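You operate a simulated robot arm through the tools that you are given. There is no shell and no other tool. Be economical: measure what you need, move in short steps, check, and stop when the job is done.

You run a simulated robot arm. Do the job below in one go: nothing can be reset, and whatever is moved stays where it is left.

Task
Stack the carton marked "spare" from the top of the long bench on top of the carton marked "tags".

It is judged by the outcome, as a careful person would: the job done as asked, and still so three seconds after it is handed in. It fails if anything else is knocked over, pushed out of place, dropped, spilled or broken.

Robot
A 6-joint arm with a two-finger parallel gripper on a trunk, on a base that drives. Base frame: it is fixed to the floor where the robot stands at the start and does not move with it; the origin is under the middle of the robot, x ahead of it, y to its left, z up. Readings come in mm, rad, newtons and seconds.
With the tool pointing down near the work surface it reaches from about 480 to 880 mm from the robot's upright axis, wherever it stands. Its first joint turns from -2.007 to 2.007 rad. Payload 4.2 kg.
Tool frame: the origin (TCP) lies between the finger pads and is the grasp point; the fingertips stand 23 mm ahead of it; z points along the fingers, y is the line along which they close. Largest opening 94 mm; finger width 38, thickness 10; the body of the gripper, 54 by 96 mm, starts 39 mm behind the TCP.
Orientation is that of the tool frame in the base frame, as a unit quaternion [x, y, z, w]. With the fingers straight down and closing along the base's y, the tool's x points along the base's -x, its y along +y and its z along -z.

Tools
- The arm moves only by the tool drive_tool. Its argument "targets" is a list of rows, each a list of 6 numbers: the shift along the tool's x, y, z in units of 50 mm (1.0 is 50 mm), then the turn, a rotation vector about the tool's x, y, z in units of 8 degrees (1.0 is 8 degrees). In form: [[dx, dy, dz, ax, ay, az], ...]. A call has 1 to 12 rows; each row shifts and turns the commanded pose from where the row before left it, along the tool's axes as they then stand. "gripper" is the opening, from 0 (shut) to 1 (fully open), set as the call begins (left out, the last holds). A call with a number of a shift or a turn outside -1 to 1 is refused whole. Rows are played at 5 a second. More than 50 mm and 0.15 rad between two rows, or a gripper value outside its range, and nothing of the call is played. Where a pose cannot be reached the arm comes as near as it can. A force on the tool above 40 N (or 10 N above the force at the start of the call, whichever is more), or a blocked arm, ends the call early, and 0.2 s more pass. Each finger travels about 108 mm/s and halts on what it meets, pressing with about 20 N; the grip force reading is that of the motor and also rises with nothing between the fingers. The clock runs only during rows and for 0.2 s after the last one: add rows that do not move to give the fingers time. It gives the time, the measured TCP pose, the force on the tool (base axes), the opening and the grip force at its end, in the units of the frame above (readings bear some noise).
- Cameras (640 x 400 px; columns grow to the right, rows downward): "scene" is now at [223.8, 137.4, 1361.7]; the picture's right is [-0.63, -0.77, 0.00], its down [-0.31, 0.26, -0.91] and it looks along [0.71, -0.58, -0.40] (base axes); focal length 242 px, centre (320, 200). "wrist" rides on the gripper at [86, 16, -75] in the tool frame; the picture's right is [-0.18, 0.98, 0.00], its down [-0.58, -0.11, -0.81] and it looks along [-0.79, -0.15, 0.59] (tool axes); focal length 243 px, centre (320, 200). There is no depth. A picture from a camera that has moved, and an enlarged one, comes with that camera's place and axes in the base frame and with its lens.
- get_image(camera): a new picture of that camera. It takes no simulated time.
- move_column(by): slides the trunk up (or, below 0, down) by that many mm; the arm and the scene camera ride with it, the base frame stays. It gives what a move gives, with no picture.
- drive_base(legs): drives the robot by 1 to 6 legs, each [ahead, turn to the left] in mm and rad, along the robot's own axes; the way and the turn of a leg run together, so that a leg with both is an arc; at most 1500 mm and 3.142 rad a leg. The arm and the cameras ride along, it lands a little off, and it stops where it bumps. It gives what a move gives.
- aim_head(pan, tilt): turns the head with the scene camera to pan (to the left, within 1.396 rad either way) and tilt (down, from -0.506 to 1.204), counted from straight ahead of the robot. It gives what a move gives.
- inspect(camera, box): a new picture of the part [left, top, right, bottom] of that camera's present view, enlarged. It takes no simulated time.
- sign_off(): hands the job in; it is judged then, once.

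Go step by step. Nothing tells you exact positions but the pictures and the camera data: compare them with the known pose of the tool, close in by small moves and look again before you grip or let go. The budget is 120 turns and 78 pictures, counting those below and the enlarged ones. Unless the task says otherwise, let go and move clear before handing in, and close with one line.

The tools are called after ">>>" as a command line: name --pt "numbers of a row" for each row, then --argument value for the rest, lists and objects as JSON in quotes. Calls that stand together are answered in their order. drive_tool: Moves the arm, as the interface text tells. Its arguments: {"type":"object","properties":{"targets":{"type":"array"},"gripper":{"type":"number"}},"required":["targets"]} The other tools are called the same way: move_column (by) slides the trunk up or down; drive_base (legs) drives the base; aim_head (pan, tilt) turns the head that bears the scene camera; get_image (camera) takes a picture; inspect (camera, box) takes an enlarged picture of a part of a camera's view; sign_off () hands the job in.

At the start:

```text
time: 0.0
tool_pos: [529.1, -289.9, 1266.6]
orientation: [0.0, 1.0, -0.001, 0.0]
contact_force: [-0.4, 0.2, -0.4]
opening: 93.8
grasp_force: 0.1
trunk travel left (down, up): [-700.0, 290.0]
robot x, y, heading: [1.8, -0.0, 0.001]
head pan, tilt: [-0.684, 0.417]
```

scene: 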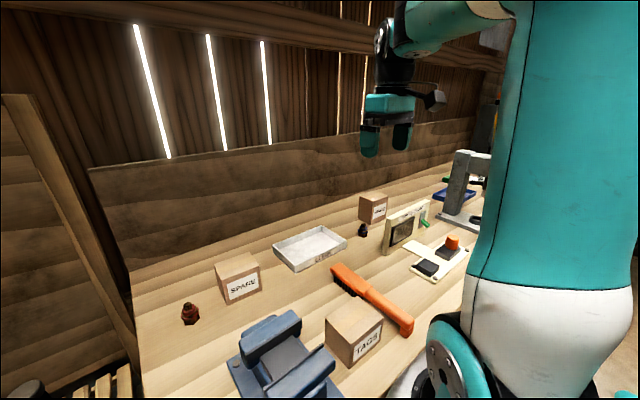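
wrist: 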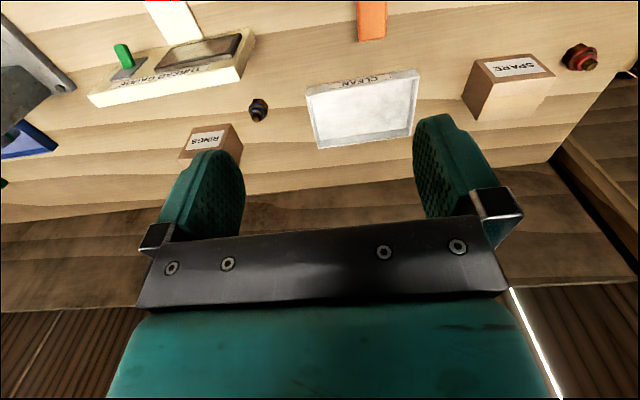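

I see SPARE on the bench at about (700, 0) and TAGS nearer the edge at about (430, -100). I'll look closer to measure both.

>>> inspect --camera "scene" --box '[160, 230, 320, 330]'

>>> inspect --camera "scene" --box '[280, 280, 440, 380]'

>>> aim_head --pan -0.2 --tilt 0.8

>>> get_image --camera "scene"

```text
4.00 times, centred on (240, 280) of scene
camera zoom: at [223.8, 137.4, 1361.7], right [-0.63, -0.77, 0.0], down [-0.31, 0.26, -0.91], along [0.71, -0.58, -0.4], focal length 966 px, centre (640, -120)
```

zoom: 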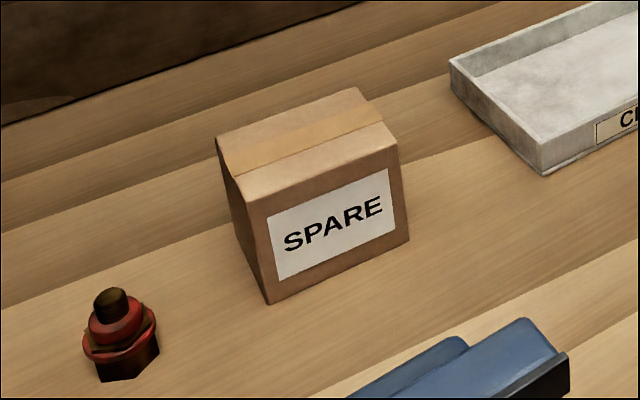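

```text
4.00 times, centred on (360, 330) of scene
camera zoom: at [223.8, 137.4, 1361.7], right [-0.63, -0.77, 0.0], down [-0.31, 0.26, -0.91], along [0.71, -0.58, -0.4], focal length 966 px, centre (160, -320)
```

zoom: 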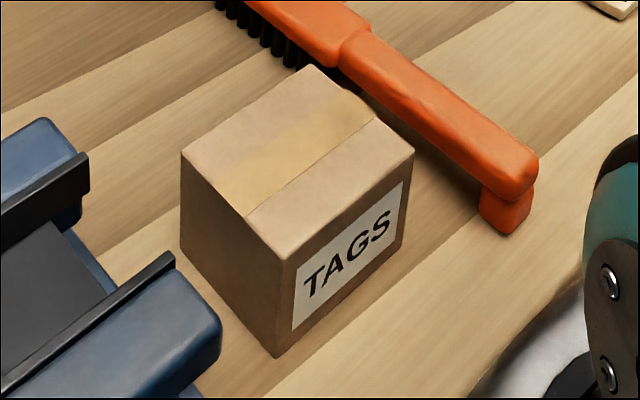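

```text
time: 0.9
tool_pos: [528.7, -288.7, 1267.0]
orientation: [0.001, 1.0, 0.001, 0.0]
contact_force: [0.6, -0.5, 0.2]
opening: 93.8
grasp_force: 0.1
trunk travel left (down, up): [-700.0, 290.0]
robot x, y, heading: [-0.6, -2.3, 0.001]
head pan, tilt: [-0.201, 0.799]
```

```text
73 pictures are left
camera scene: at [231.3, 179.7, 1328.2], right [-0.2, -0.98, 0.0], down [-0.7, 0.14, -0.7], along [0.68, -0.14, -0.72], focal length 242 px, centre (320, 200)
```

scene: 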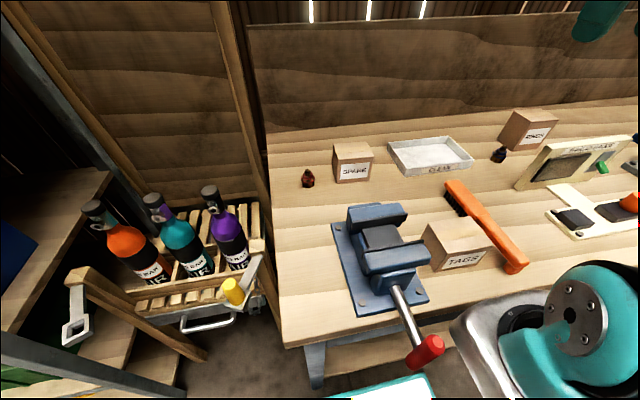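

SPARE measures about x 686–755, y -48–40, top z≈976. TAGS measures about x 405–475, y -167 to -80, top z≈970. TAGS is too close to the robot's axis for a comfortable reach, so I'll back off 100 mm, then turn the gripper 90° to close along x.

>>> drive_base --legs '[[-100, 0]]'

>>> drive_tool --pt "0 0 0 0 0 0.94" --pt "0 0 0 0 0 0.94" --pt "0 0 0 0 0 0.94" --pt "0 0 0 0 0 0.94" --pt "0 0 0 0 0 0.94" --pt "0 0 0 0 0 0.94" --pt "0 0 0 0 0 0.94" --pt "0 0 0 0 0 0.94" --pt "0 0 0 0 0 0.94" --pt "0 0 0 0 0 0.94" --pt "0 0 0 0 0 0.94" --pt "0 0 0 0 0 0.91" --gripper 1

```text
time: 2.1
tool_pos: [426.2, -288.7, 1267.3]
orientation: [0.0, 1.0, -0.001, 0.0]
contact_force: [0.1, 0.0, -0.3]
opening: 94.0
grasp_force: 0.0
trunk travel left (down, up): [-700.0, 290.0]
robot x, y, heading: [-103.7, -1.4, -0.0]
head pan, tilt: [-0.201, 0.799]
```

```text
time: 4.7
tool_pos: [426.4, -289.1, 1267.8]
orientation: [0.707, 0.707, 0.0, 0.0]
contact_force: [-0.8, 0.2, -0.7]
opening: 94.0
grasp_force: 0.0
trunk travel left (down, up): [-700.0, 290.0]
robot x, y, heading: [-101.7, -0.7, 0.003]
head pan, tilt: [-0.201, 0.799]
```

The robot has backed off and the gripper now closes along x. I'll move above SPARE at a safe height.

>>> drive_tool --pt "0.633 0.653 0 0 0 0" --pt "0.633 0.653 0 0 0 0" --pt "0.633 0.653 0 0 0 0" --pt "0.633 0.653 0 0 0 0" --pt "0.633 0.653 0 0 0 0" --pt "0.633 0.653 0 0 0 0" --pt "0.633 0.653 0 0 0 0" --pt "0.633 0.653 0 0 0 0" --pt "0.633 0.653 0 0 0 0" --pt "0 0 0.9 0 0 0" --pt "0 0 0.9 0 0 0" --pt "0 0 0.9 0 0 0"

>>> get_image --camera "wrist"

>>> get_image --camera "scene"

```text
time: 7.3
tool_pos: [697.5, -14.7, 1124.5]
orientation: [0.707, 0.707, 0.0, 0.0]
contact_force: [-0.1, 0.1, 0.9]
opening: 94.1
grasp_force: 0.0
out of reach, approached as far as the arm can: row 9
trunk travel left (down, up): [-700.0, 290.0]
robot x, y, heading: [-101.2, 4.4, -0.0]
head pan, tilt: [-0.201, 0.799]
```

```text
72 pictures are left
camera wrist: at [712.2, 71.1, 1198.9], right [0.98, -0.18, 0.0], down [-0.11, -0.58, 0.81], along [-0.15, -0.79, -0.59], focal length 243 px, centre (320, 200)
```

wrist: 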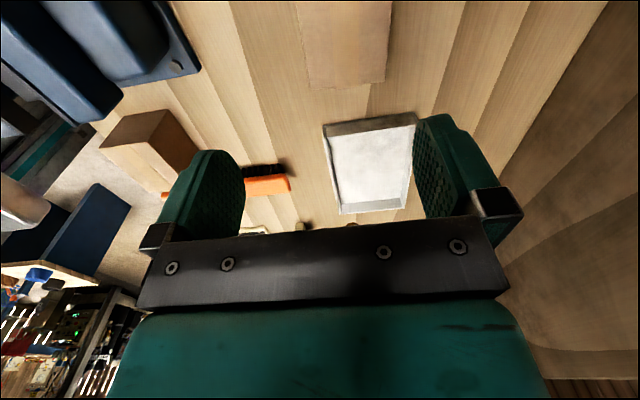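

```text
71 pictures are left
camera scene: at [128.6, 180.0, 1328.2], right [-0.2, -0.98, 0.0], down [-0.7, 0.14, -0.7], along [0.68, -0.14, -0.72], focal length 242 px, centre (320, 200)
```

scene: 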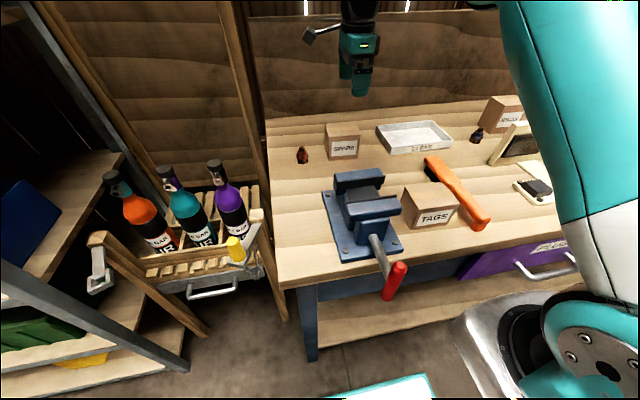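

The arm was clipped by reach at height and sits at about (697, -15). I'll enlarge SPARE in the scene view to refine its pose before correcting.

>>> aim_head --pan -0.25 --tilt 0.6

>>> inspect --camera "scene" --box '[280, 130, 400, 205]'

>>> inspect --camera "wrist" --box '[240, 0, 400, 100]'

```text
time: 8.0
tool_pos: [696.1, -13.8, 1122.7]
orientation: [0.707, 0.707, 0.0, -0.001]
contact_force: [-0.6, -0.3, 0.1]
opening: 94.4
grasp_force: 0.0
trunk travel left (down, up): [-700.0, 290.0]
robot x, y, heading: [-101.6, -2.8, -0.0]
head pan, tilt: [-0.25, 0.6]
```

```text
5.33 times, centred on (340, 168) of scene
camera zoom: at [135.5, 174.2, 1345.0], right [-0.25, -0.97, 0.0], down [-0.55, 0.14, -0.82], along [0.8, -0.2, -0.57], focal length 1289 px, centre (213, 373)
```

zoom: 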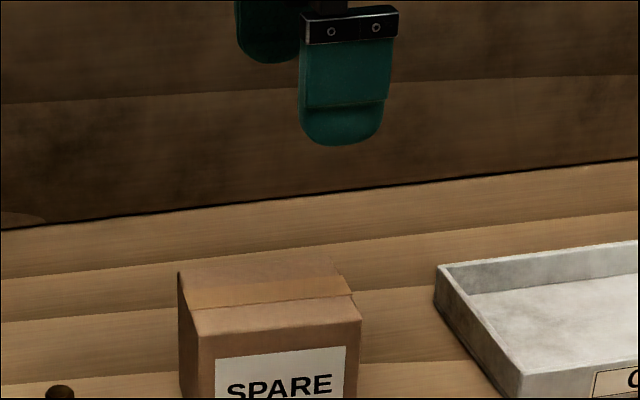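

```text
4.00 times, centred on (320, 50) of wrist
camera zoom: at [712.6, 71.0, 1198.9], right [0.98, -0.18, 0.0], down [-0.11, -0.58, 0.81], along [-0.15, -0.79, -0.59], focal length 970 px, centre (320, 800)
```

zoom: 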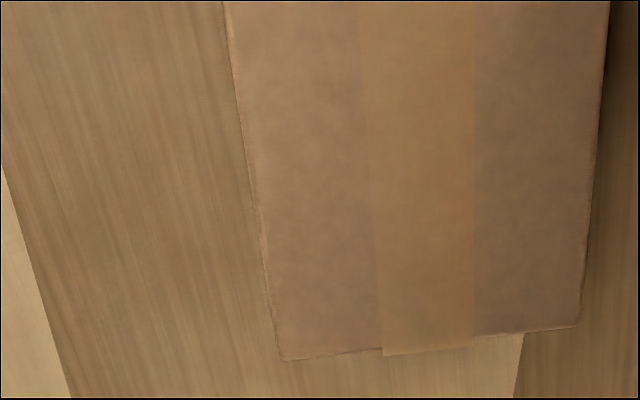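

SPARE's centre refines to about (718, -6), turned about 3.7° clockwise, 71 mm deep along x. I'll align to that.

>>> drive_tool --pt "0.17 0.43 0 0 0 0" --pt "0 0 0.5 0 0 0.46" --pt "0 0 0 0 0 0"

>>> get_image --camera "wrist"

>>> get_image --camera "scene"

```text
time: 8.8
tool_pos: [718.8, -6.6, 1098.9]
orientation: [0.73, 0.683, 0.0, -0.001]
contact_force: [0.6, -0.5, -0.4]
opening: 94.1
grasp_force: 0.0
trunk travel left (down, up): [-700.0, 290.0]
robot x, y, heading: [-102.6, 0.8, -0.002]
head pan, tilt: [-0.25, 0.6]
```

```text
68 pictures are left
camera wrist: at [739.3, 78.0, 1173.4], right [0.97, -0.25, 0.0], down [-0.15, -0.57, 0.81], along [-0.2, -0.78, -0.59], focal length 243 px, centre (320, 200)
```

wrist: 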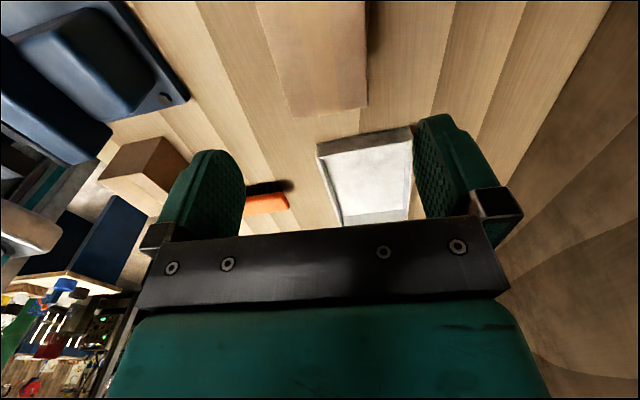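

```text
67 pictures are left
camera scene: at [135.5, 174.2, 1345.0], right [-0.25, -0.97, 0.0], down [-0.55, 0.14, -0.83], along [0.8, -0.2, -0.56], focal length 242 px, centre (320, 200)
```

scene: 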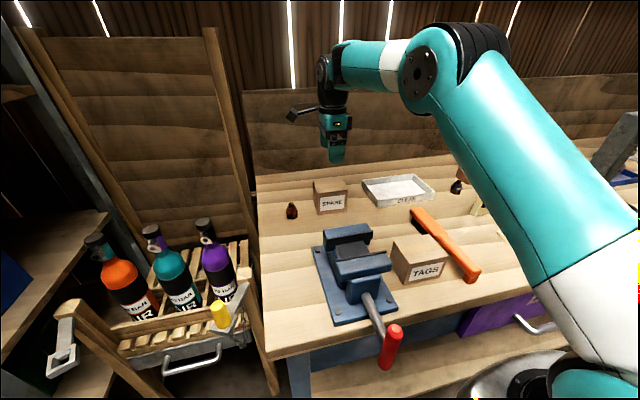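

The gripper is over SPARE. I'll descend to just above its top and check that the fingers straddle it.

>>> drive_tool --pt "0 0 0.5 0 0 0" --pt "0 0 0.5 0 0 0" --pt "0 0 0.5 0 0 0" --pt "0 0 0 0 0 0"

>>> get_image --camera "wrist"

>>> inspect --camera "scene" --box '[270, 120, 398, 230]'

```text
time: 9.8
tool_pos: [719.0, -5.8, 1023.1]
orientation: [0.729, 0.684, 0.0, -0.001]
contact_force: [-0.2, -0.4, 1.0]
opening: 94.0
grasp_force: 0.1
trunk travel left (down, up): [-700.0, 290.0]
robot x, y, heading: [-106.0, 2.0, -0.001]
head pan, tilt: [-0.25, 0.6]
```

```text
66 pictures are left
camera wrist: at [739.7, 78.3, 1098.2], right [0.97, -0.25, 0.0], down [-0.15, -0.57, 0.81], along [-0.2, -0.78, -0.59], focal length 243 px, centre (320, 200)
```

wrist: 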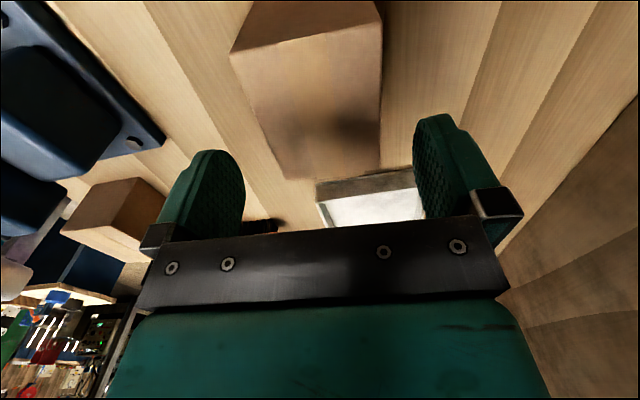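

```text
3.64 times, centred on (334, 175) of scene
camera zoom: at [135.5, 174.2, 1345.0], right [-0.25, -0.97, 0.0], down [-0.55, 0.14, -0.83], along [0.8, -0.2, -0.56], focal length 879 px, centre (269, 291)
```

zoom: 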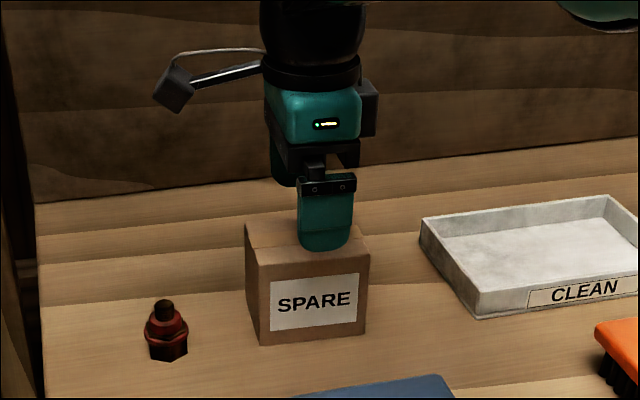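

The carton is centred between the fingers with about 12 mm clear on each side. I'll descend to grip height.

>>> drive_tool --pt "-0.05 0 0.5 0 0 0" --pt "0 0 0.5 0 0 0" --pt "0 0 0.44 0 0 0" --pt "0 0 0 0 0 0"

>>> get_image --camera "wrist"

>>> inspect --camera "scene" --box '[270, 120, 398, 230]'

```text
time: 10.8
tool_pos: [719.1, -8.3, 951.9]
orientation: [0.729, 0.684, 0.0, -0.001]
contact_force: [0.2, -0.5, 0.0]
opening: 94.2
grasp_force: 0.3
trunk travel left (down, up): [-700.0, 290.0]
robot x, y, heading: [-102.3, 0.5, 0.003]
head pan, tilt: [-0.25, 0.6]
```

```text
64 pictures are left
camera wrist: at [739.8, 76.2, 1026.0], right [0.97, -0.25, 0.0], down [-0.15, -0.57, 0.81], along [-0.2, -0.78, -0.59], focal length 243 px, centre (320, 200)
```

wrist: 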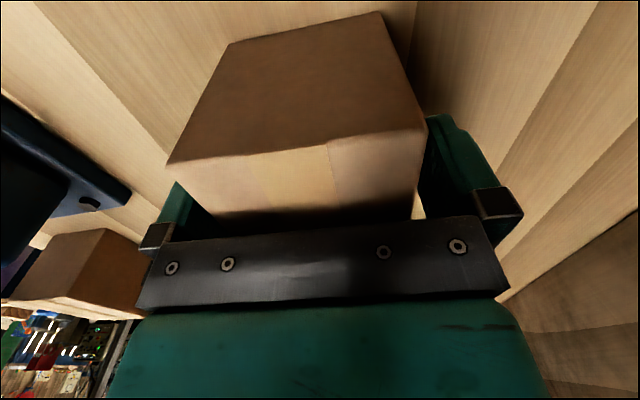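

```text
3.64 times, centred on (334, 175) of scene
camera zoom: at [135.5, 174.2, 1345.0], right [-0.25, -0.97, 0.0], down [-0.55, 0.14, -0.83], along [0.8, -0.2, -0.56], focal length 879 px, centre (269, 291)
```

zoom: 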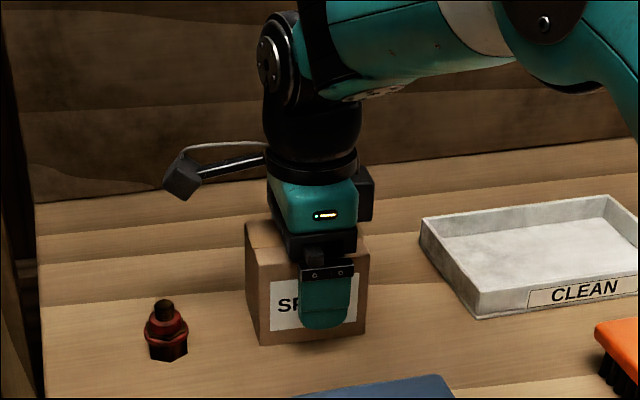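

The fingers are either side of the carton. I'll close the gripper.

>>> drive_tool --pt "0 0 0 0 0 0" --pt "0 0 0 0 0 0" --pt "0 0 0 0 0 0" --pt "0 0 0 0 0 0" --gripper 0

>>> drive_tool --pt "0 0 -0.2 0 0 0" --pt "0 0 -0.4 0 0 0" --pt "0 0 -0.4 0 0 0" --pt "0 0 0 0 0 0"

>>> get_image --camera "wrist"

>>> inspect --camera "scene" --box '[270, 120, 398, 230]'

```text
time: 11.8
tool_pos: [718.6, -10.0, 950.3]
orientation: [0.729, 0.685, 0.0, 0.001]
contact_force: [-0.4, 0.1, 0.0]
opening: 69.6
grasp_force: 19.5
trunk travel left (down, up): [-700.0, 290.0]
robot x, y, heading: [-101.3, -1.3, -0.001]
head pan, tilt: [-0.25, 0.6]
```

```text
time: 12.8
tool_pos: [718.5, -8.1, 1001.2]
orientation: [0.729, 0.684, 0.0, -0.001]
contact_force: [-1.4, 0.3, 0.4]
opening: 69.3
grasp_force: 19.8
trunk travel left (down, up): [-700.0, 290.0]
robot x, y, heading: [-102.8, -0.9, -0.005]
head pan, tilt: [-0.25, 0.6]
```

```text
62 pictures are left
camera wrist: at [739.7, 76.3, 1076.5], right [0.97, -0.25, 0.0], down [-0.14, -0.57, 0.81], along [-0.2, -0.78, -0.59], focal length 243 px, centre (320, 200)
```

wrist: 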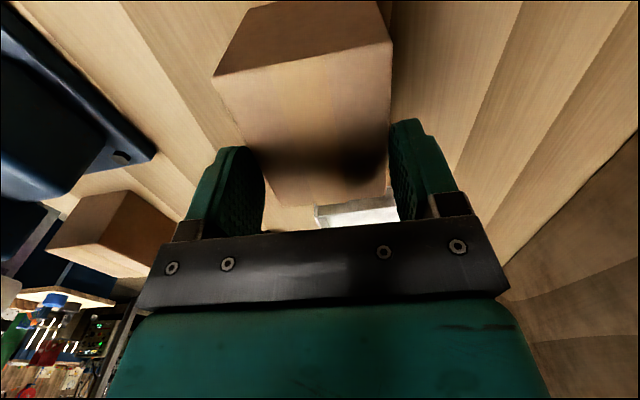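

```text
3.64 times, centred on (334, 175) of scene
camera zoom: at [135.6, 174.2, 1345.0], right [-0.25, -0.97, 0.0], down [-0.55, 0.14, -0.82], along [0.8, -0.2, -0.57], focal length 879 px, centre (269, 291)
```

zoom: 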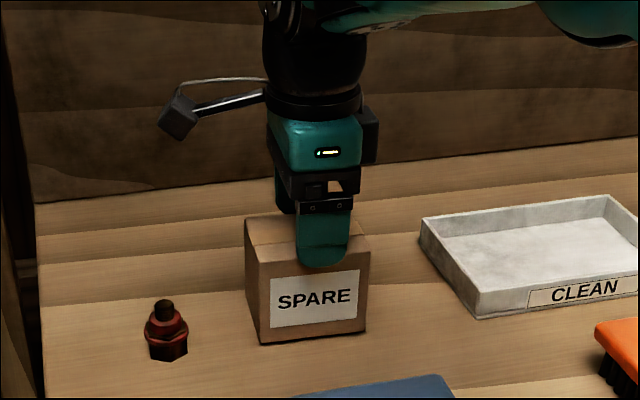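

The carton stayed on the bench and the fingers slid up it. I'll open, go lower, regrip and lift gently while reading the force.

>>> drive_tool --pt "0 0 0 0 0 0" --pt "0 0 0 0 0 0" --gripper 1

>>> drive_tool --pt "0 0 0.5 0 0 0" --pt "0 0 0.5 0 0 0" --pt "0 0 0.2 0 0 0" --pt "0 0 0 0 0 0"

>>> drive_tool --pt "0 0 0 0 0 0" --pt "0 0 0 0 0 0" --pt "0 0 0 0 0 0" --pt "0 0 0 0 0 0" --gripper 0

>>> drive_tool --pt "0 0 -0.02 0 0 0" --pt "0 0 -0.02 0 0 0" --pt "0 0 -0.02 0 0 0"

>>> inspect --camera "scene" --box '[270, 120, 398, 230]'

```text
time: 13.4
tool_pos: [719.4, -8.1, 1002.3]
orientation: [0.729, 0.685, 0.0, -0.001]
contact_force: [-0.4, 0.3, 0.2]
opening: 94.0
grasp_force: 0.0
trunk travel left (down, up): [-700.0, 290.0]
robot x, y, heading: [-103.3, 0.7, -0.002]
head pan, tilt: [-0.25, 0.6]
```

```text
time: 14.4
tool_pos: [719.9, -8.7, 941.3]
orientation: [0.729, 0.685, 0.0, 0.0]
contact_force: [0.4, 0.6, 0.0]
opening: 93.9
grasp_force: 0.0
trunk travel left (down, up): [-700.0, 290.0]
robot x, y, heading: [-101.6, 0.8, -0.003]
head pan, tilt: [-0.25, 0.6]
```

```text
time: 15.4
tool_pos: [719.3, -8.0, 942.2]
orientation: [0.729, 0.684, 0.0, 0.0]
contact_force: [0.2, 0.2, -1.1]
opening: 69.7
grasp_force: 20.1
trunk travel left (down, up): [-700.0, 290.0]
robot x, y, heading: [-102.9, -0.7, -0.001]
head pan, tilt: [-0.25, 0.6]
```

```text
time: 16.2
tool_pos: [718.7, -9.1, 944.3]
orientation: [0.729, 0.684, 0.0, 0.0]
contact_force: [-0.2, -0.1, -0.5]
opening: 70.0
grasp_force: 20.1
trunk travel left (down, up): [-700.0, 290.0]
robot x, y, heading: [-101.6, -0.3, -0.003]
head pan, tilt: [-0.25, 0.6]
```

```text
3.64 times, centred on (334, 175) of scene
camera zoom: at [135.6, 174.2, 1345.0], right [-0.25, -0.97, 0.0], down [-0.55, 0.14, -0.82], along [0.8, -0.2, -0.57], focal length 879 px, centre (269, 291)
```

zoom: 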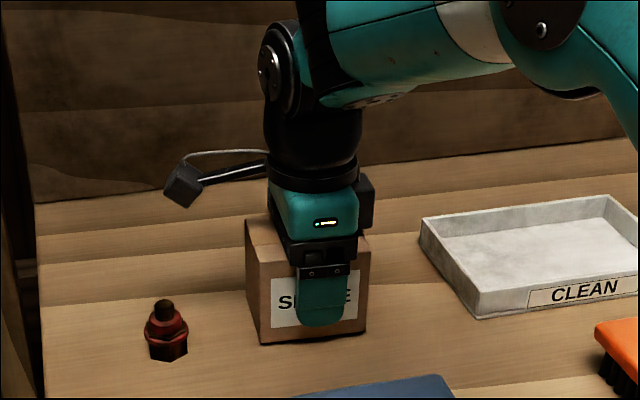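

The force hardly changed over 3 mm. I'll lift a few more mm and read it again.

>>> drive_tool --pt "0 0 -0.05 0 0 0" --pt "0 0 -0.05 0 0 0"

>>> drive_tool --pt "0 0 -0.05 0 0 0" --pt "0 0 -0.05 0 0 0"

>>> inspect --camera "scene" --box '[270, 120, 398, 230]'

>>> get_image --camera "wrist"

```text
time: 16.8
tool_pos: [718.9, -8.3, 949.8]
orientation: [0.729, 0.685, -0.001, 0.0]
contact_force: [-0.5, 0.8, -1.2]
opening: 70.1
grasp_force: 19.7
trunk travel left (down, up): [-700.0, 290.0]
robot x, y, heading: [-104.0, 0.1, 0.002]
head pan, tilt: [-0.25, 0.6]
```

```text
time: 17.4
tool_pos: [719.1, -9.1, 954.3]
orientation: [0.729, 0.685, -0.001, 0.001]
contact_force: [-0.2, -0.4, -1.9]
opening: 69.7
grasp_force: 19.9
trunk travel left (down, up): [-700.0, 290.0]
robot x, y, heading: [-101.1, 0.2, 0.007]
head pan, tilt: [-0.25, 0.6]
```

```text
3.64 times, centred on (334, 175) of scene
camera zoom: at [135.6, 174.2, 1345.0], right [-0.25, -0.97, 0.0], down [-0.55, 0.14, -0.82], along [0.8, -0.2, -0.57], focal length 879 px, centre (269, 291)
```

zoom: 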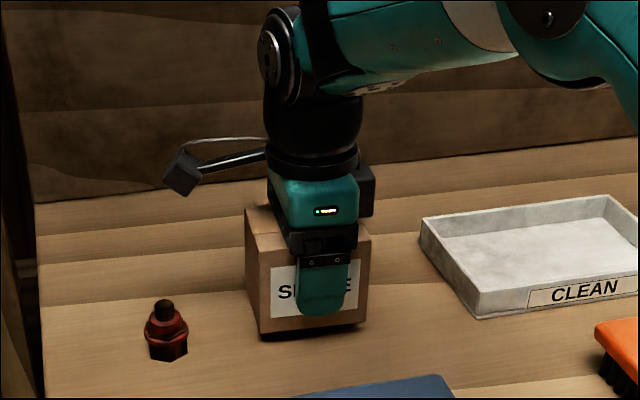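

```text
58 pictures are left
camera wrist: at [739.8, 75.7, 1029.7], right [0.97, -0.25, 0.0], down [-0.15, -0.57, 0.81], along [-0.2, -0.78, -0.59], focal length 243 px, centre (320, 200)
```

wrist: 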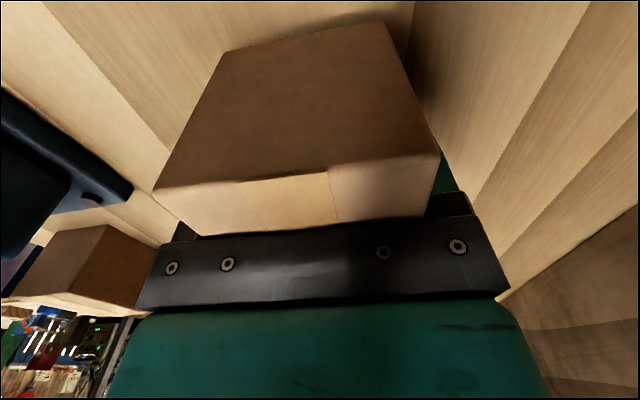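

The carton is now lifted about 10 mm and is light, so the first lift was simply too fast. I'll keep lifting slowly and watch for slip.

>>> drive_tool --pt "0 0 -0.08 0 0 0" --pt "0 0 -0.08 0 0 0" --pt "0 0 -0.08 0 0 0" --pt "0 0 -0.08 0 0 0" --pt "0 0 -0.08 0 0 0"

>>> inspect --camera "scene" --box '[270, 120, 398, 230]'

>>> get_image --camera "wrist"

```text
time: 18.6
tool_pos: [719.0, -8.5, 975.8]
orientation: [0.729, 0.684, 0.0, 0.0]
contact_force: [-0.6, -0.1, -0.9]
opening: 69.6
grasp_force: 20.0
trunk travel left (down, up): [-700.0, 290.0]
robot x, y, heading: [-101.4, -0.8, 0.005]
head pan, tilt: [-0.25, 0.6]
```

```text
3.64 times, centred on (334, 175) of scene
camera zoom: at [135.6, 174.2, 1345.0], right [-0.25, -0.97, 0.0], down [-0.55, 0.14, -0.82], along [0.8, -0.2, -0.57], focal length 879 px, centre (269, 291)
```

zoom: 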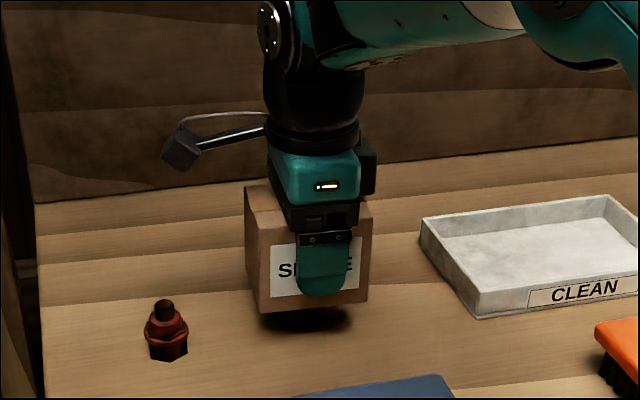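

```text
56 pictures are left
camera wrist: at [740.1, 75.7, 1049.6], right [0.97, -0.25, 0.0], down [-0.15, -0.57, 0.81], along [-0.2, -0.78, -0.59], focal length 243 px, centre (320, 200)
```

wrist: 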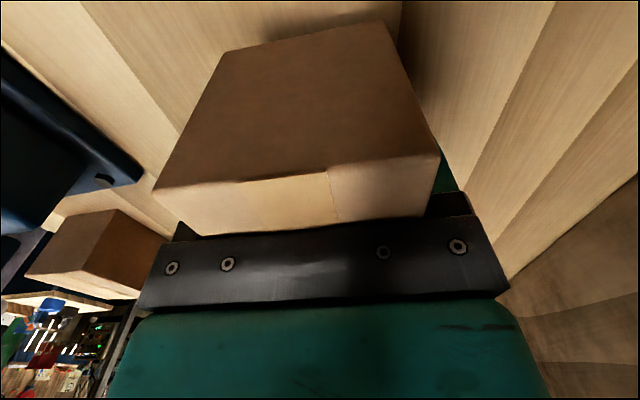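

The wrist view is unchanged, so the grip holds. I'll keep lifting slowly to about z=1076, then move along -y in front of the backboard.

>>> drive_tool --pt "0 0 -0.08 0 0 0" --pt "0 0 -0.1 0 0 0" --pt "0 0 -0.12 0 0 0" --pt "0 0 -0.12 0 0 0" --pt "0 0 -0.12 0 0 0" --pt "0 0 -0.12 0 0 0" --pt "0 0 -0.12 0 0 0" --pt "0 0 -0.12 0 0 0" --pt "0 0 -0.12 0 0 0" --pt "0 0 -0.12 0 0 0" --pt "0 0 -0.1 0 0 0" --pt "0 0 -0.06 0 0 0"

>>> drive_tool --pt "0 0 -0.08 0 0 0" --pt "0 0 -0.1 0 0 0" --pt "0 0 -0.12 0 0 0" --pt "0 0 -0.12 0 0 0" --pt "0 0 -0.12 0 0 0" --pt "0 0 -0.12 0 0 0" --pt "0 0 -0.1 0 0 0" --pt "0 0 -0.06 0 0 0"

>>> get_image --camera "scene"

>>> get_image --camera "wrist"

```text
time: 21.2
tool_pos: [718.9, -8.5, 1039.0]
orientation: [0.729, 0.684, 0.0, 0.0]
contact_force: [-1.4, -0.3, -1.3]
opening: 69.9
grasp_force: 19.8
trunk travel left (down, up): [-700.0, 290.0]
robot x, y, heading: [-102.1, -1.7, 0.006]
head pan, tilt: [-0.25, 0.6]
```

```text
time: 23.0
tool_pos: [719.1, -9.1, 1080.5]
orientation: [0.729, 0.685, 0.0, 0.001]
contact_force: [-1.1, 0.4, -1.6]
opening: 69.9
grasp_force: 20.2
trunk travel left (down, up): [-700.0, 290.0]
robot x, y, heading: [-101.0, -2.6, 0.0]
head pan, tilt: [-0.25, 0.6]
```

```text
55 pictures are left
camera scene: at [135.6, 174.2, 1345.0], right [-0.25, -0.97, 0.0], down [-0.55, 0.14, -0.82], along [0.8, -0.2, -0.57], focal length 242 px, centre (320, 200)
```

scene: 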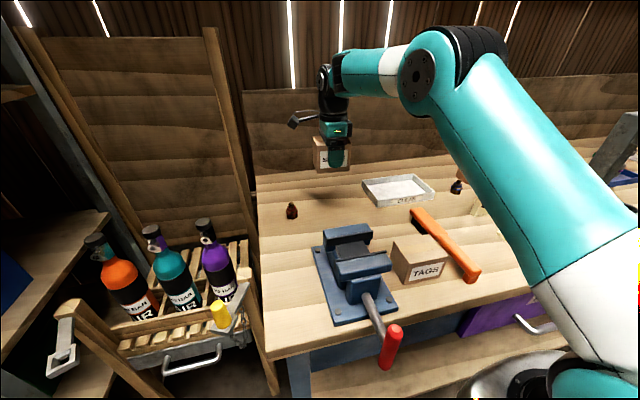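

```text
54 pictures are left
camera wrist: at [739.8, 75.9, 1155.6], right [0.97, -0.25, 0.0], down [-0.15, -0.57, 0.81], along [-0.2, -0.78, -0.59], focal length 243 px, centre (320, 200)
```

wrist: 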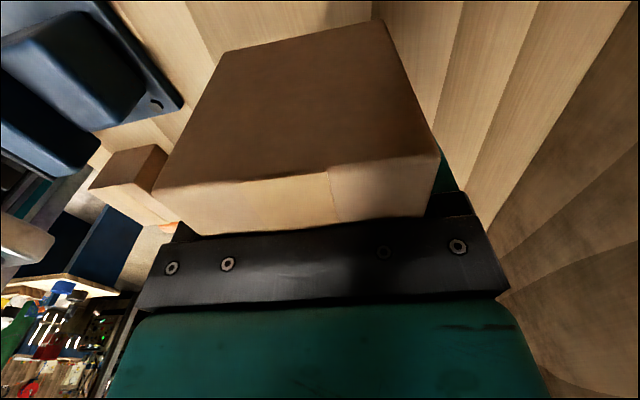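

It's held firmly. I'll re-measure TAGS and the vise from the clear view.

>>> inspect --camera "scene" --box '[310, 215, 470, 315]'

```text
4.00 times, centred on (390, 265) of scene
camera zoom: at [135.6, 174.2, 1345.0], right [-0.25, -0.97, 0.0], down [-0.55, 0.14, -0.82], along [0.8, -0.2, -0.57], focal length 966 px, centre (40, -60)
```

zoom: 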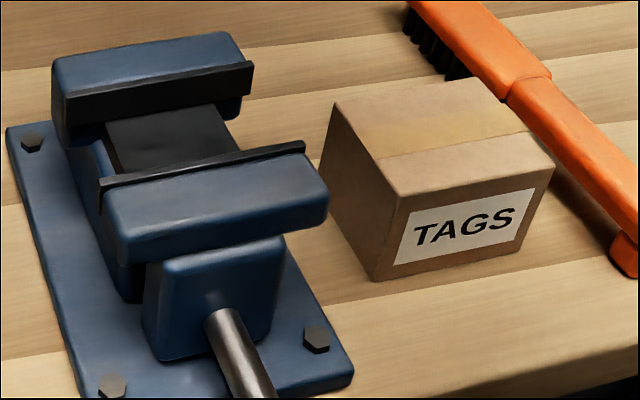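

TAGS is square to the axes, centred near (439, -126), top z≈968. I'll turn the carton square, then travel slowly along -y.

>>> drive_tool --pt "0 0 0 0 0 -0.1" --pt "0 0 0 0 0 -0.13" --pt "0 0 0 0 0 -0.13" --pt "0 0 0 0 0 -0.1" --pt "0 0 0 0 0 0"

>>> drive_tool --pt "-0.08 0 0 0 0 0" --pt "-0.15 0 0 0 0 0" --pt "-0.22 0 0 0 0 0" --pt "-0.25 0 0 0 0 0" --pt "-0.25 0 0 0 0 0" --pt "-0.25 0 0 0 0 0" --pt "-0.25 0 0 0 0 0" --pt "-0.25 0 0 0 0 0" --pt "-0.22 0 0 0 0 0" --pt "-0.2 0 0 0 0 0" --pt "-0.15 0 0 0 0 0" --pt "-0.08 0 0 0 0 0"

>>> get_image --camera "wrist"

```text
time: 24.2
tool_pos: [719.5, -9.0, 1080.0]
orientation: [0.706, 0.708, 0.0, 0.0]
contact_force: [-0.5, 0.5, -0.9]
opening: 69.7
grasp_force: 20.1
trunk travel left (down, up): [-700.0, 290.0]
robot x, y, heading: [-102.7, 1.5, -0.0]
head pan, tilt: [-0.25, 0.6]
```

```text
time: 26.8
tool_pos: [719.2, -128.1, 1080.9]
orientation: [0.706, 0.708, 0.0, 0.0]
contact_force: [-0.1, 0.2, -1.5]
opening: 69.6
grasp_force: 20.4
trunk travel left (down, up): [-700.0, 290.0]
robot x, y, heading: [-104.3, 1.2, 0.003]
head pan, tilt: [-0.25, 0.6]
```

```text
52 pictures are left
camera wrist: at [734.1, -41.0, 1155.6], right [0.98, -0.18, 0.0], down [-0.11, -0.58, 0.81], along [-0.15, -0.79, -0.59], focal length 243 px, centre (320, 200)
```

wrist: 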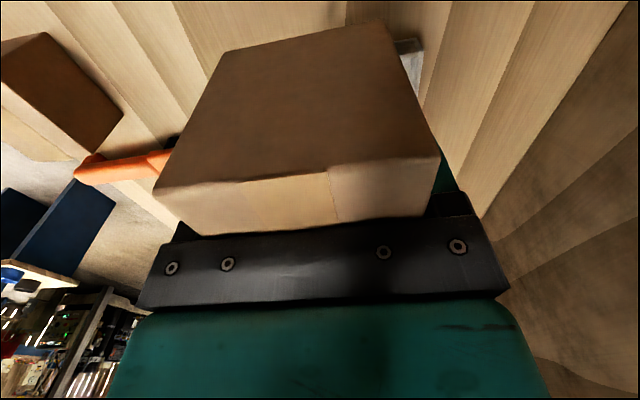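

No slip. I'll carry it along -x toward TAGS and stop short to look.

>>> drive_tool --pt "0 -0.08 0 0 0 0" --pt "0 -0.15 0 0 0 0" --pt "0 -0.22 0 0 0 0" --pt "0 -0.25 0 0 0 0" --pt "0 -0.25 0 0 0 0" --pt "0 -0.25 0 0 0 0" --pt "0 -0.25 0 0 0 0" --pt "0 -0.25 0 0 0 0" --pt "0 -0.25 0 0 0 0" --pt "0 -0.25 0 0 0 0" --pt "0 -0.2 0 0 0 0" --pt "0 -0.1 0 0 0 0"

>>> drive_tool --pt "0 -0.08 0 0 0 0" --pt "0 -0.15 0 0 0 0" --pt "0 -0.22 0 0 0 0" --pt "0 -0.25 0 0 0 0" --pt "0 -0.25 0 0 0 0" --pt "0 -0.25 0 0 0 0" --pt "0 -0.25 0 0 0 0" --pt "0 -0.25 0 0 0 0" --pt "0 -0.25 0 0 0 0" --pt "0 -0.25 0 0 0 0" --pt "0 -0.2 0 0 0 0" --pt "0 -0.1 0 0 0 0"

>>> get_image --camera "wrist"

>>> get_image --camera "scene"

```text
time: 29.4
tool_pos: [593.5, -126.2, 1080.6]
orientation: [0.707, 0.707, -0.001, 0.0]
contact_force: [-0.3, 0.2, -0.7]
opening: 69.8
grasp_force: 20.3
trunk travel left (down, up): [-700.0, 290.0]
robot x, y, heading: [-103.8, -4.5, -0.001]
head pan, tilt: [-0.25, 0.6]
```

```text
time: 32.0
tool_pos: [469.3, -127.3, 1080.3]
orientation: [0.706, 0.708, 0.0, 0.0]
contact_force: [0.6, -0.6, -1.4]
opening: 69.8
grasp_force: 20.3
trunk travel left (down, up): [-700.0, 290.0]
robot x, y, heading: [-105.5, -5.4, 0.001]
head pan, tilt: [-0.25, 0.6]
```

```text
51 pictures are left
camera wrist: at [484.6, -40.9, 1155.4], right [0.98, -0.18, 0.0], down [-0.11, -0.58, 0.81], along [-0.15, -0.79, -0.59], focal length 243 px, centre (320, 200)
```

wrist: 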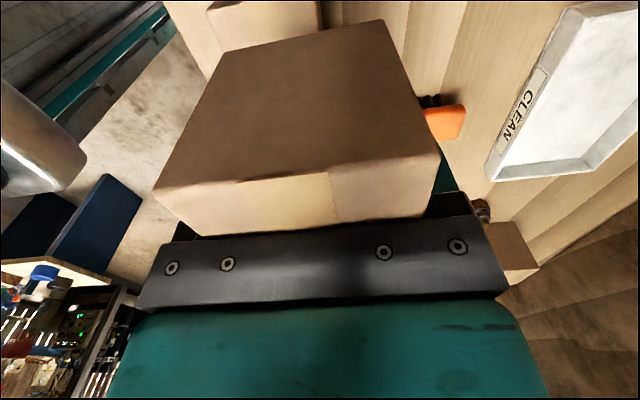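

```text
50 pictures are left
camera scene: at [135.6, 174.2, 1345.0], right [-0.25, -0.97, 0.0], down [-0.55, 0.14, -0.82], along [0.8, -0.2, -0.57], focal length 242 px, centre (320, 200)
```

scene: 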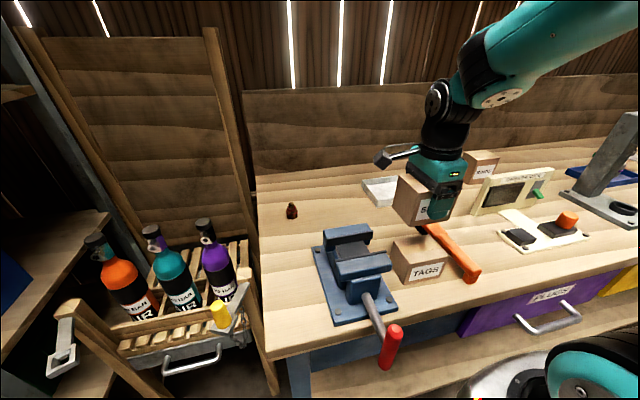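

It hangs just behind TAGS. I'll move the last 30 mm, come down to leave about a 20 mm gap, and check alignment.

>>> drive_tool --pt "0 -0.08 0 0 0 0" --pt "0 -0.12 0 0 0 0" --pt "0 -0.14 0 0 0 0" --pt "0 -0.12 0 0 0 0" --pt "0 -0.1 0 0 0 0" --pt "0 -0.04 0 0 0 0" --pt "0 0 0 0 0 0"

>>> drive_tool --pt "0 0 0.08 0 0 0" --pt "0 0 0.1 0 0 0" --pt "0 0 0.12 0 0 0" --pt "0 0 0.12 0 0 0" --pt "0 0 0.12 0 0 0" --pt "0 0 0.12 0 0 0" --pt "0 0 0.12 0 0 0" --pt "0 0 0.1 0 0 0" --pt "0 0 0.08 0 0 0" --pt "0 0 0.04 0 0 0" --pt "0 0 0 0 0 0"

>>> inspect --camera "scene" --box '[340, 190, 500, 290]'

>>> get_image --camera "wrist"

```text
time: 33.6
tool_pos: [438.5, -128.0, 1080.6]
orientation: [0.707, 0.707, 0.0, 0.0]
contact_force: [1.1, 0.0, -1.3]
opening: 69.7
grasp_force: 20.1
trunk travel left (down, up): [-700.0, 290.0]
robot x, y, heading: [-102.2, 5.3, -0.001]
head pan, tilt: [-0.25, 0.6]
```

```text
time: 36.0
tool_pos: [439.1, -126.9, 1030.5]
orientation: [0.707, 0.707, 0.001, 0.0]
contact_force: [0.1, -0.3, -2.2]
opening: 69.8
grasp_force: 20.0
trunk travel left (down, up): [-700.0, 290.0]
robot x, y, heading: [-103.3, 0.3, 0.006]
head pan, tilt: [-0.25, 0.6]
```

```text
4.00 times, centred on (420, 240) of scene
camera zoom: at [135.5, 174.2, 1345.0], right [-0.25, -0.97, 0.0], down [-0.55, 0.14, -0.83], along [0.8, -0.2, -0.56], focal length 966 px, centre (-80, 40)
```

zoom: 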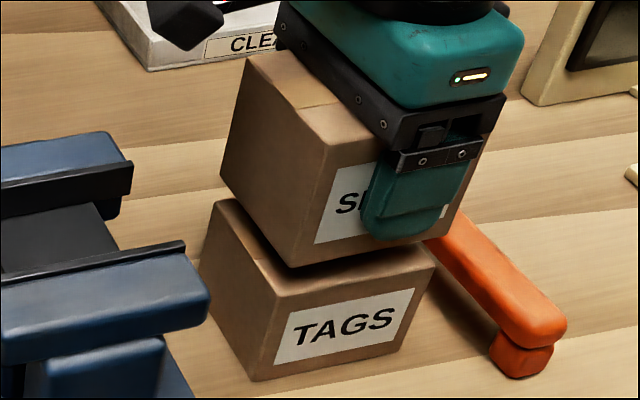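

```text
48 pictures are left
camera wrist: at [454.2, -40.8, 1105.8], right [0.98, -0.18, 0.0], down [-0.11, -0.58, 0.81], along [-0.15, -0.79, -0.59], focal length 243 px, centre (320, 200)
```

wrist: 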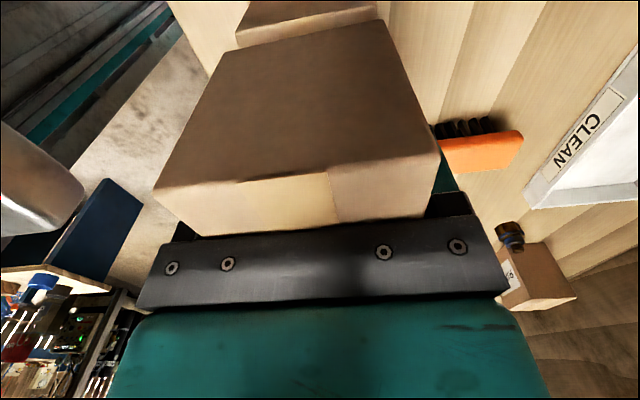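

SPARE's near corner projects to about (405, -81), within a few mm of TAGS's corner. I'll descend gently toward contact.

>>> drive_tool --pt "0 0 0.06 0 0 0" --pt "0 0 0.08 0 0 0" --pt "0 0 0.08 0 0 0" --pt "0 0 0.04 0 0 0" --pt "0 0 0 0 0 0"

>>> inspect --camera "scene" --box '[340, 190, 500, 290]'

```text
time: 37.2
tool_pos: [439.7, -126.6, 1017.1]
orientation: [0.707, 0.708, 0.0, 0.0]
contact_force: [0.1, 0.6, -1.7]
opening: 69.9
grasp_force: 19.3
trunk travel left (down, up): [-700.0, 290.0]
robot x, y, heading: [-104.1, -0.5, -0.002]
head pan, tilt: [-0.25, 0.6]
```

```text
4.00 times, centred on (420, 240) of scene
camera zoom: at [135.5, 174.2, 1345.0], right [-0.25, -0.97, 0.0], down [-0.55, 0.14, -0.83], along [0.8, -0.2, -0.56], focal length 966 px, centre (-80, 40)
```

zoom: 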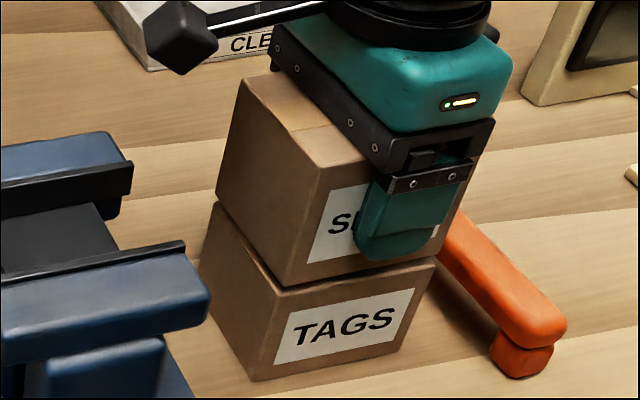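

A gap of several mm remains. I'll go down in 1 mm steps watching the force.

>>> drive_tool --pt "0 0 0.03 0 0 0" --pt "0 0 0.03 0 0 0" --pt "0 0 0.02 0 0 0"

>>> drive_tool --pt "0 0 0.02 0 0 0" --pt "0 0 0.02 0 0 0"

>>> inspect --camera "scene" --box '[380, 230, 460, 280]'

```text
time: 38.0
tool_pos: [439.3, -125.0, 1013.0]
orientation: [0.707, 0.707, 0.0, 0.0]
contact_force: [-0.3, 0.7, -1.5]
opening: 69.7
grasp_force: 19.9
trunk travel left (down, up): [-700.0, 290.0]
robot x, y, heading: [-102.4, -1.1, 0.004]
head pan, tilt: [-0.25, 0.6]
```

```text
time: 38.6
tool_pos: [439.4, -126.6, 1011.5]
orientation: [0.707, 0.707, 0.0, 0.0]
contact_force: [0.3, 0.3, 1.8]
opening: 69.9
grasp_force: 20.1
trunk travel left (down, up): [-700.0, 290.0]
robot x, y, heading: [-103.3, -0.5, 0.003]
head pan, tilt: [-0.25, 0.6]
```

```text
8.00 times, centred on (420, 255) of scene
camera zoom: at [135.4, 174.2, 1345.1], right [-0.25, -0.97, 0.0], down [-0.55, 0.14, -0.83], along [0.8, -0.2, -0.56], focal length 1933 px, centre (-480, -240)
```

zoom: 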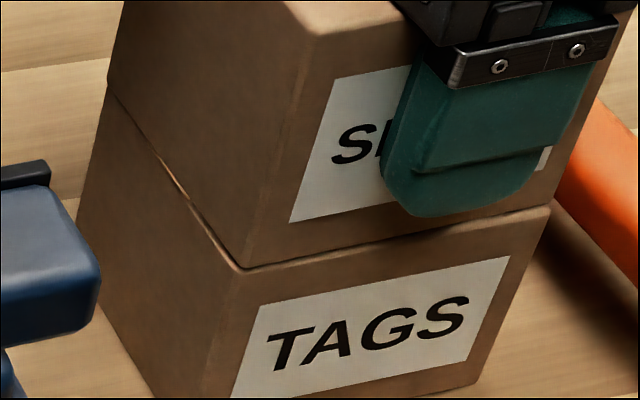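

Contact: the force turned positive and the cartons touch, well aligned. One more millimetre, then I'll open the gripper and look.

>>> drive_tool --pt "0 0 0.015 0 0 0" --pt "0 0 0 0 0 0"

>>> drive_tool --pt "0 0 0 0 0 0" --pt "0 0 0 0 0 0" --pt "0 0 0 0 0 0" --gripper 1

>>> inspect --camera "scene" --box '[340, 190, 500, 290]'

>>> get_image --camera "wrist"

```text
time: 39.2
tool_pos: [438.9, -126.3, 1011.6]
orientation: [0.708, 0.706, 0.0, 0.001]
contact_force: [-0.9, -0.8, 15.9]
opening: 69.5
grasp_force: 20.3
trunk travel left (down, up): [-700.0, 290.0]
robot x, y, heading: [-100.8, -0.9, -0.002]
head pan, tilt: [-0.25, 0.6]
```

```text
time: 40.0
tool_pos: [438.0, -126.4, 1010.4]
orientation: [0.708, 0.706, 0.0, 0.001]
contact_force: [-0.9, -1.0, 6.4]
opening: 93.8
grasp_force: 0.0
trunk travel left (down, up): [-700.0, 290.0]
robot x, y, heading: [-102.9, -3.2, -0.003]
head pan, tilt: [-0.25, 0.6]
```

```text
4.00 times, centred on (420, 240) of scene
camera zoom: at [135.3, 174.2, 1345.0], right [-0.25, -0.97, 0.0], down [-0.55, 0.14, -0.83], along [0.8, -0.2, -0.56], focal length 966 px, centre (-80, 40)
```

zoom: 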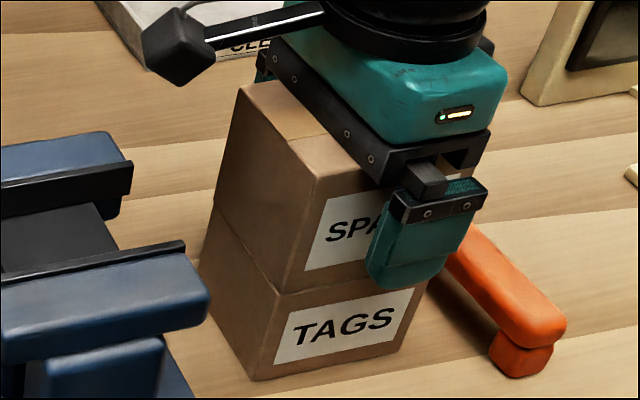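

```text
44 pictures are left
camera wrist: at [454.0, -40.7, 1085.9], right [0.98, -0.18, 0.0], down [-0.11, -0.58, 0.81], along [-0.15, -0.79, -0.59], focal length 243 px, centre (320, 200)
```

wrist: 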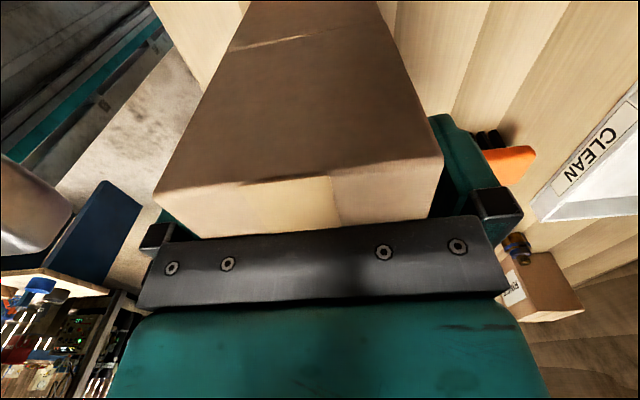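

SPARE sits squarely on TAGS and the fingers are clear. I'll rise straight up, slowly at first.

>>> drive_tool --pt "0 0 -0.05 0 0 0" --pt "0 0 -0.1 0 0 0" --pt "0 0 -0.2 0 0 0" --pt "0 0 -0.3 0 0 0" --pt "0 0 -0.3 0 0 0" --pt "0 0 -0.3 0 0 0" --pt "0 0 -0.4 0 0 0" --pt "0 0 -0.5 0 0 0" --pt "0 0 -0.5 0 0 0" --pt "0 0 -0.4 0 0 0" --pt "0 0 0 0 0 0"

>>> get_image --camera "scene"

>>> inspect --camera "scene" --box '[340, 190, 500, 290]'

```text
time: 42.4
tool_pos: [439.4, -127.1, 1162.8]
orientation: [0.707, 0.707, 0.0, 0.0]
contact_force: [0.2, 1.1, 0.3]
opening: 94.1
grasp_force: 0.0
trunk travel left (down, up): [-700.0, 290.0]
robot x, y, heading: [-101.3, -1.5, 0.003]
head pan, tilt: [-0.25, 0.6]
```

```text
43 pictures are left
camera scene: at [135.5, 174.2, 1345.0], right [-0.25, -0.97, 0.0], down [-0.55, 0.14, -0.83], along [0.8, -0.2, -0.56], focal length 242 px, centre (320, 200)
```

scene: 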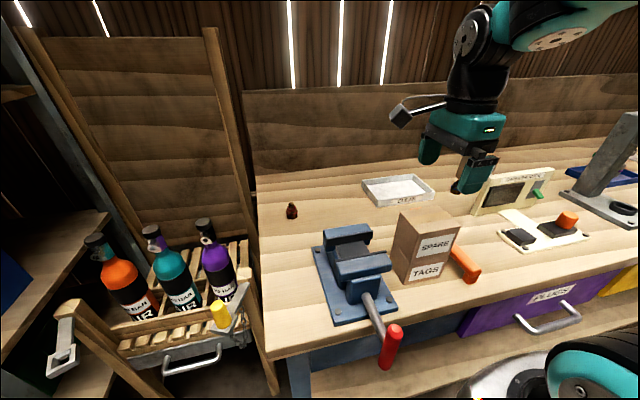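

```text
4.00 times, centred on (420, 240) of scene
camera zoom: at [135.5, 174.2, 1345.0], right [-0.25, -0.97, 0.0], down [-0.55, 0.14, -0.83], along [0.8, -0.2, -0.56], focal length 966 px, centre (-80, 40)
```

zoom: 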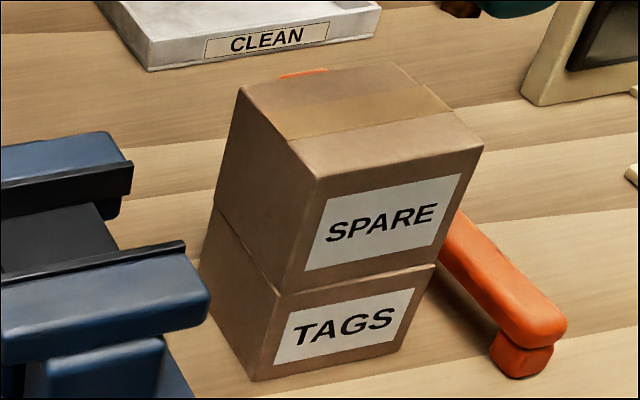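

SPARE stands squarely on TAGS, the gripper is well clear, and everything else is where it was. I'm handing in.

>>> sign_off

```text
The job is handed in.
```

The "spare" carton is stacked squarely on top of the "tags" carton, with nothing else moved; the job is handed in.
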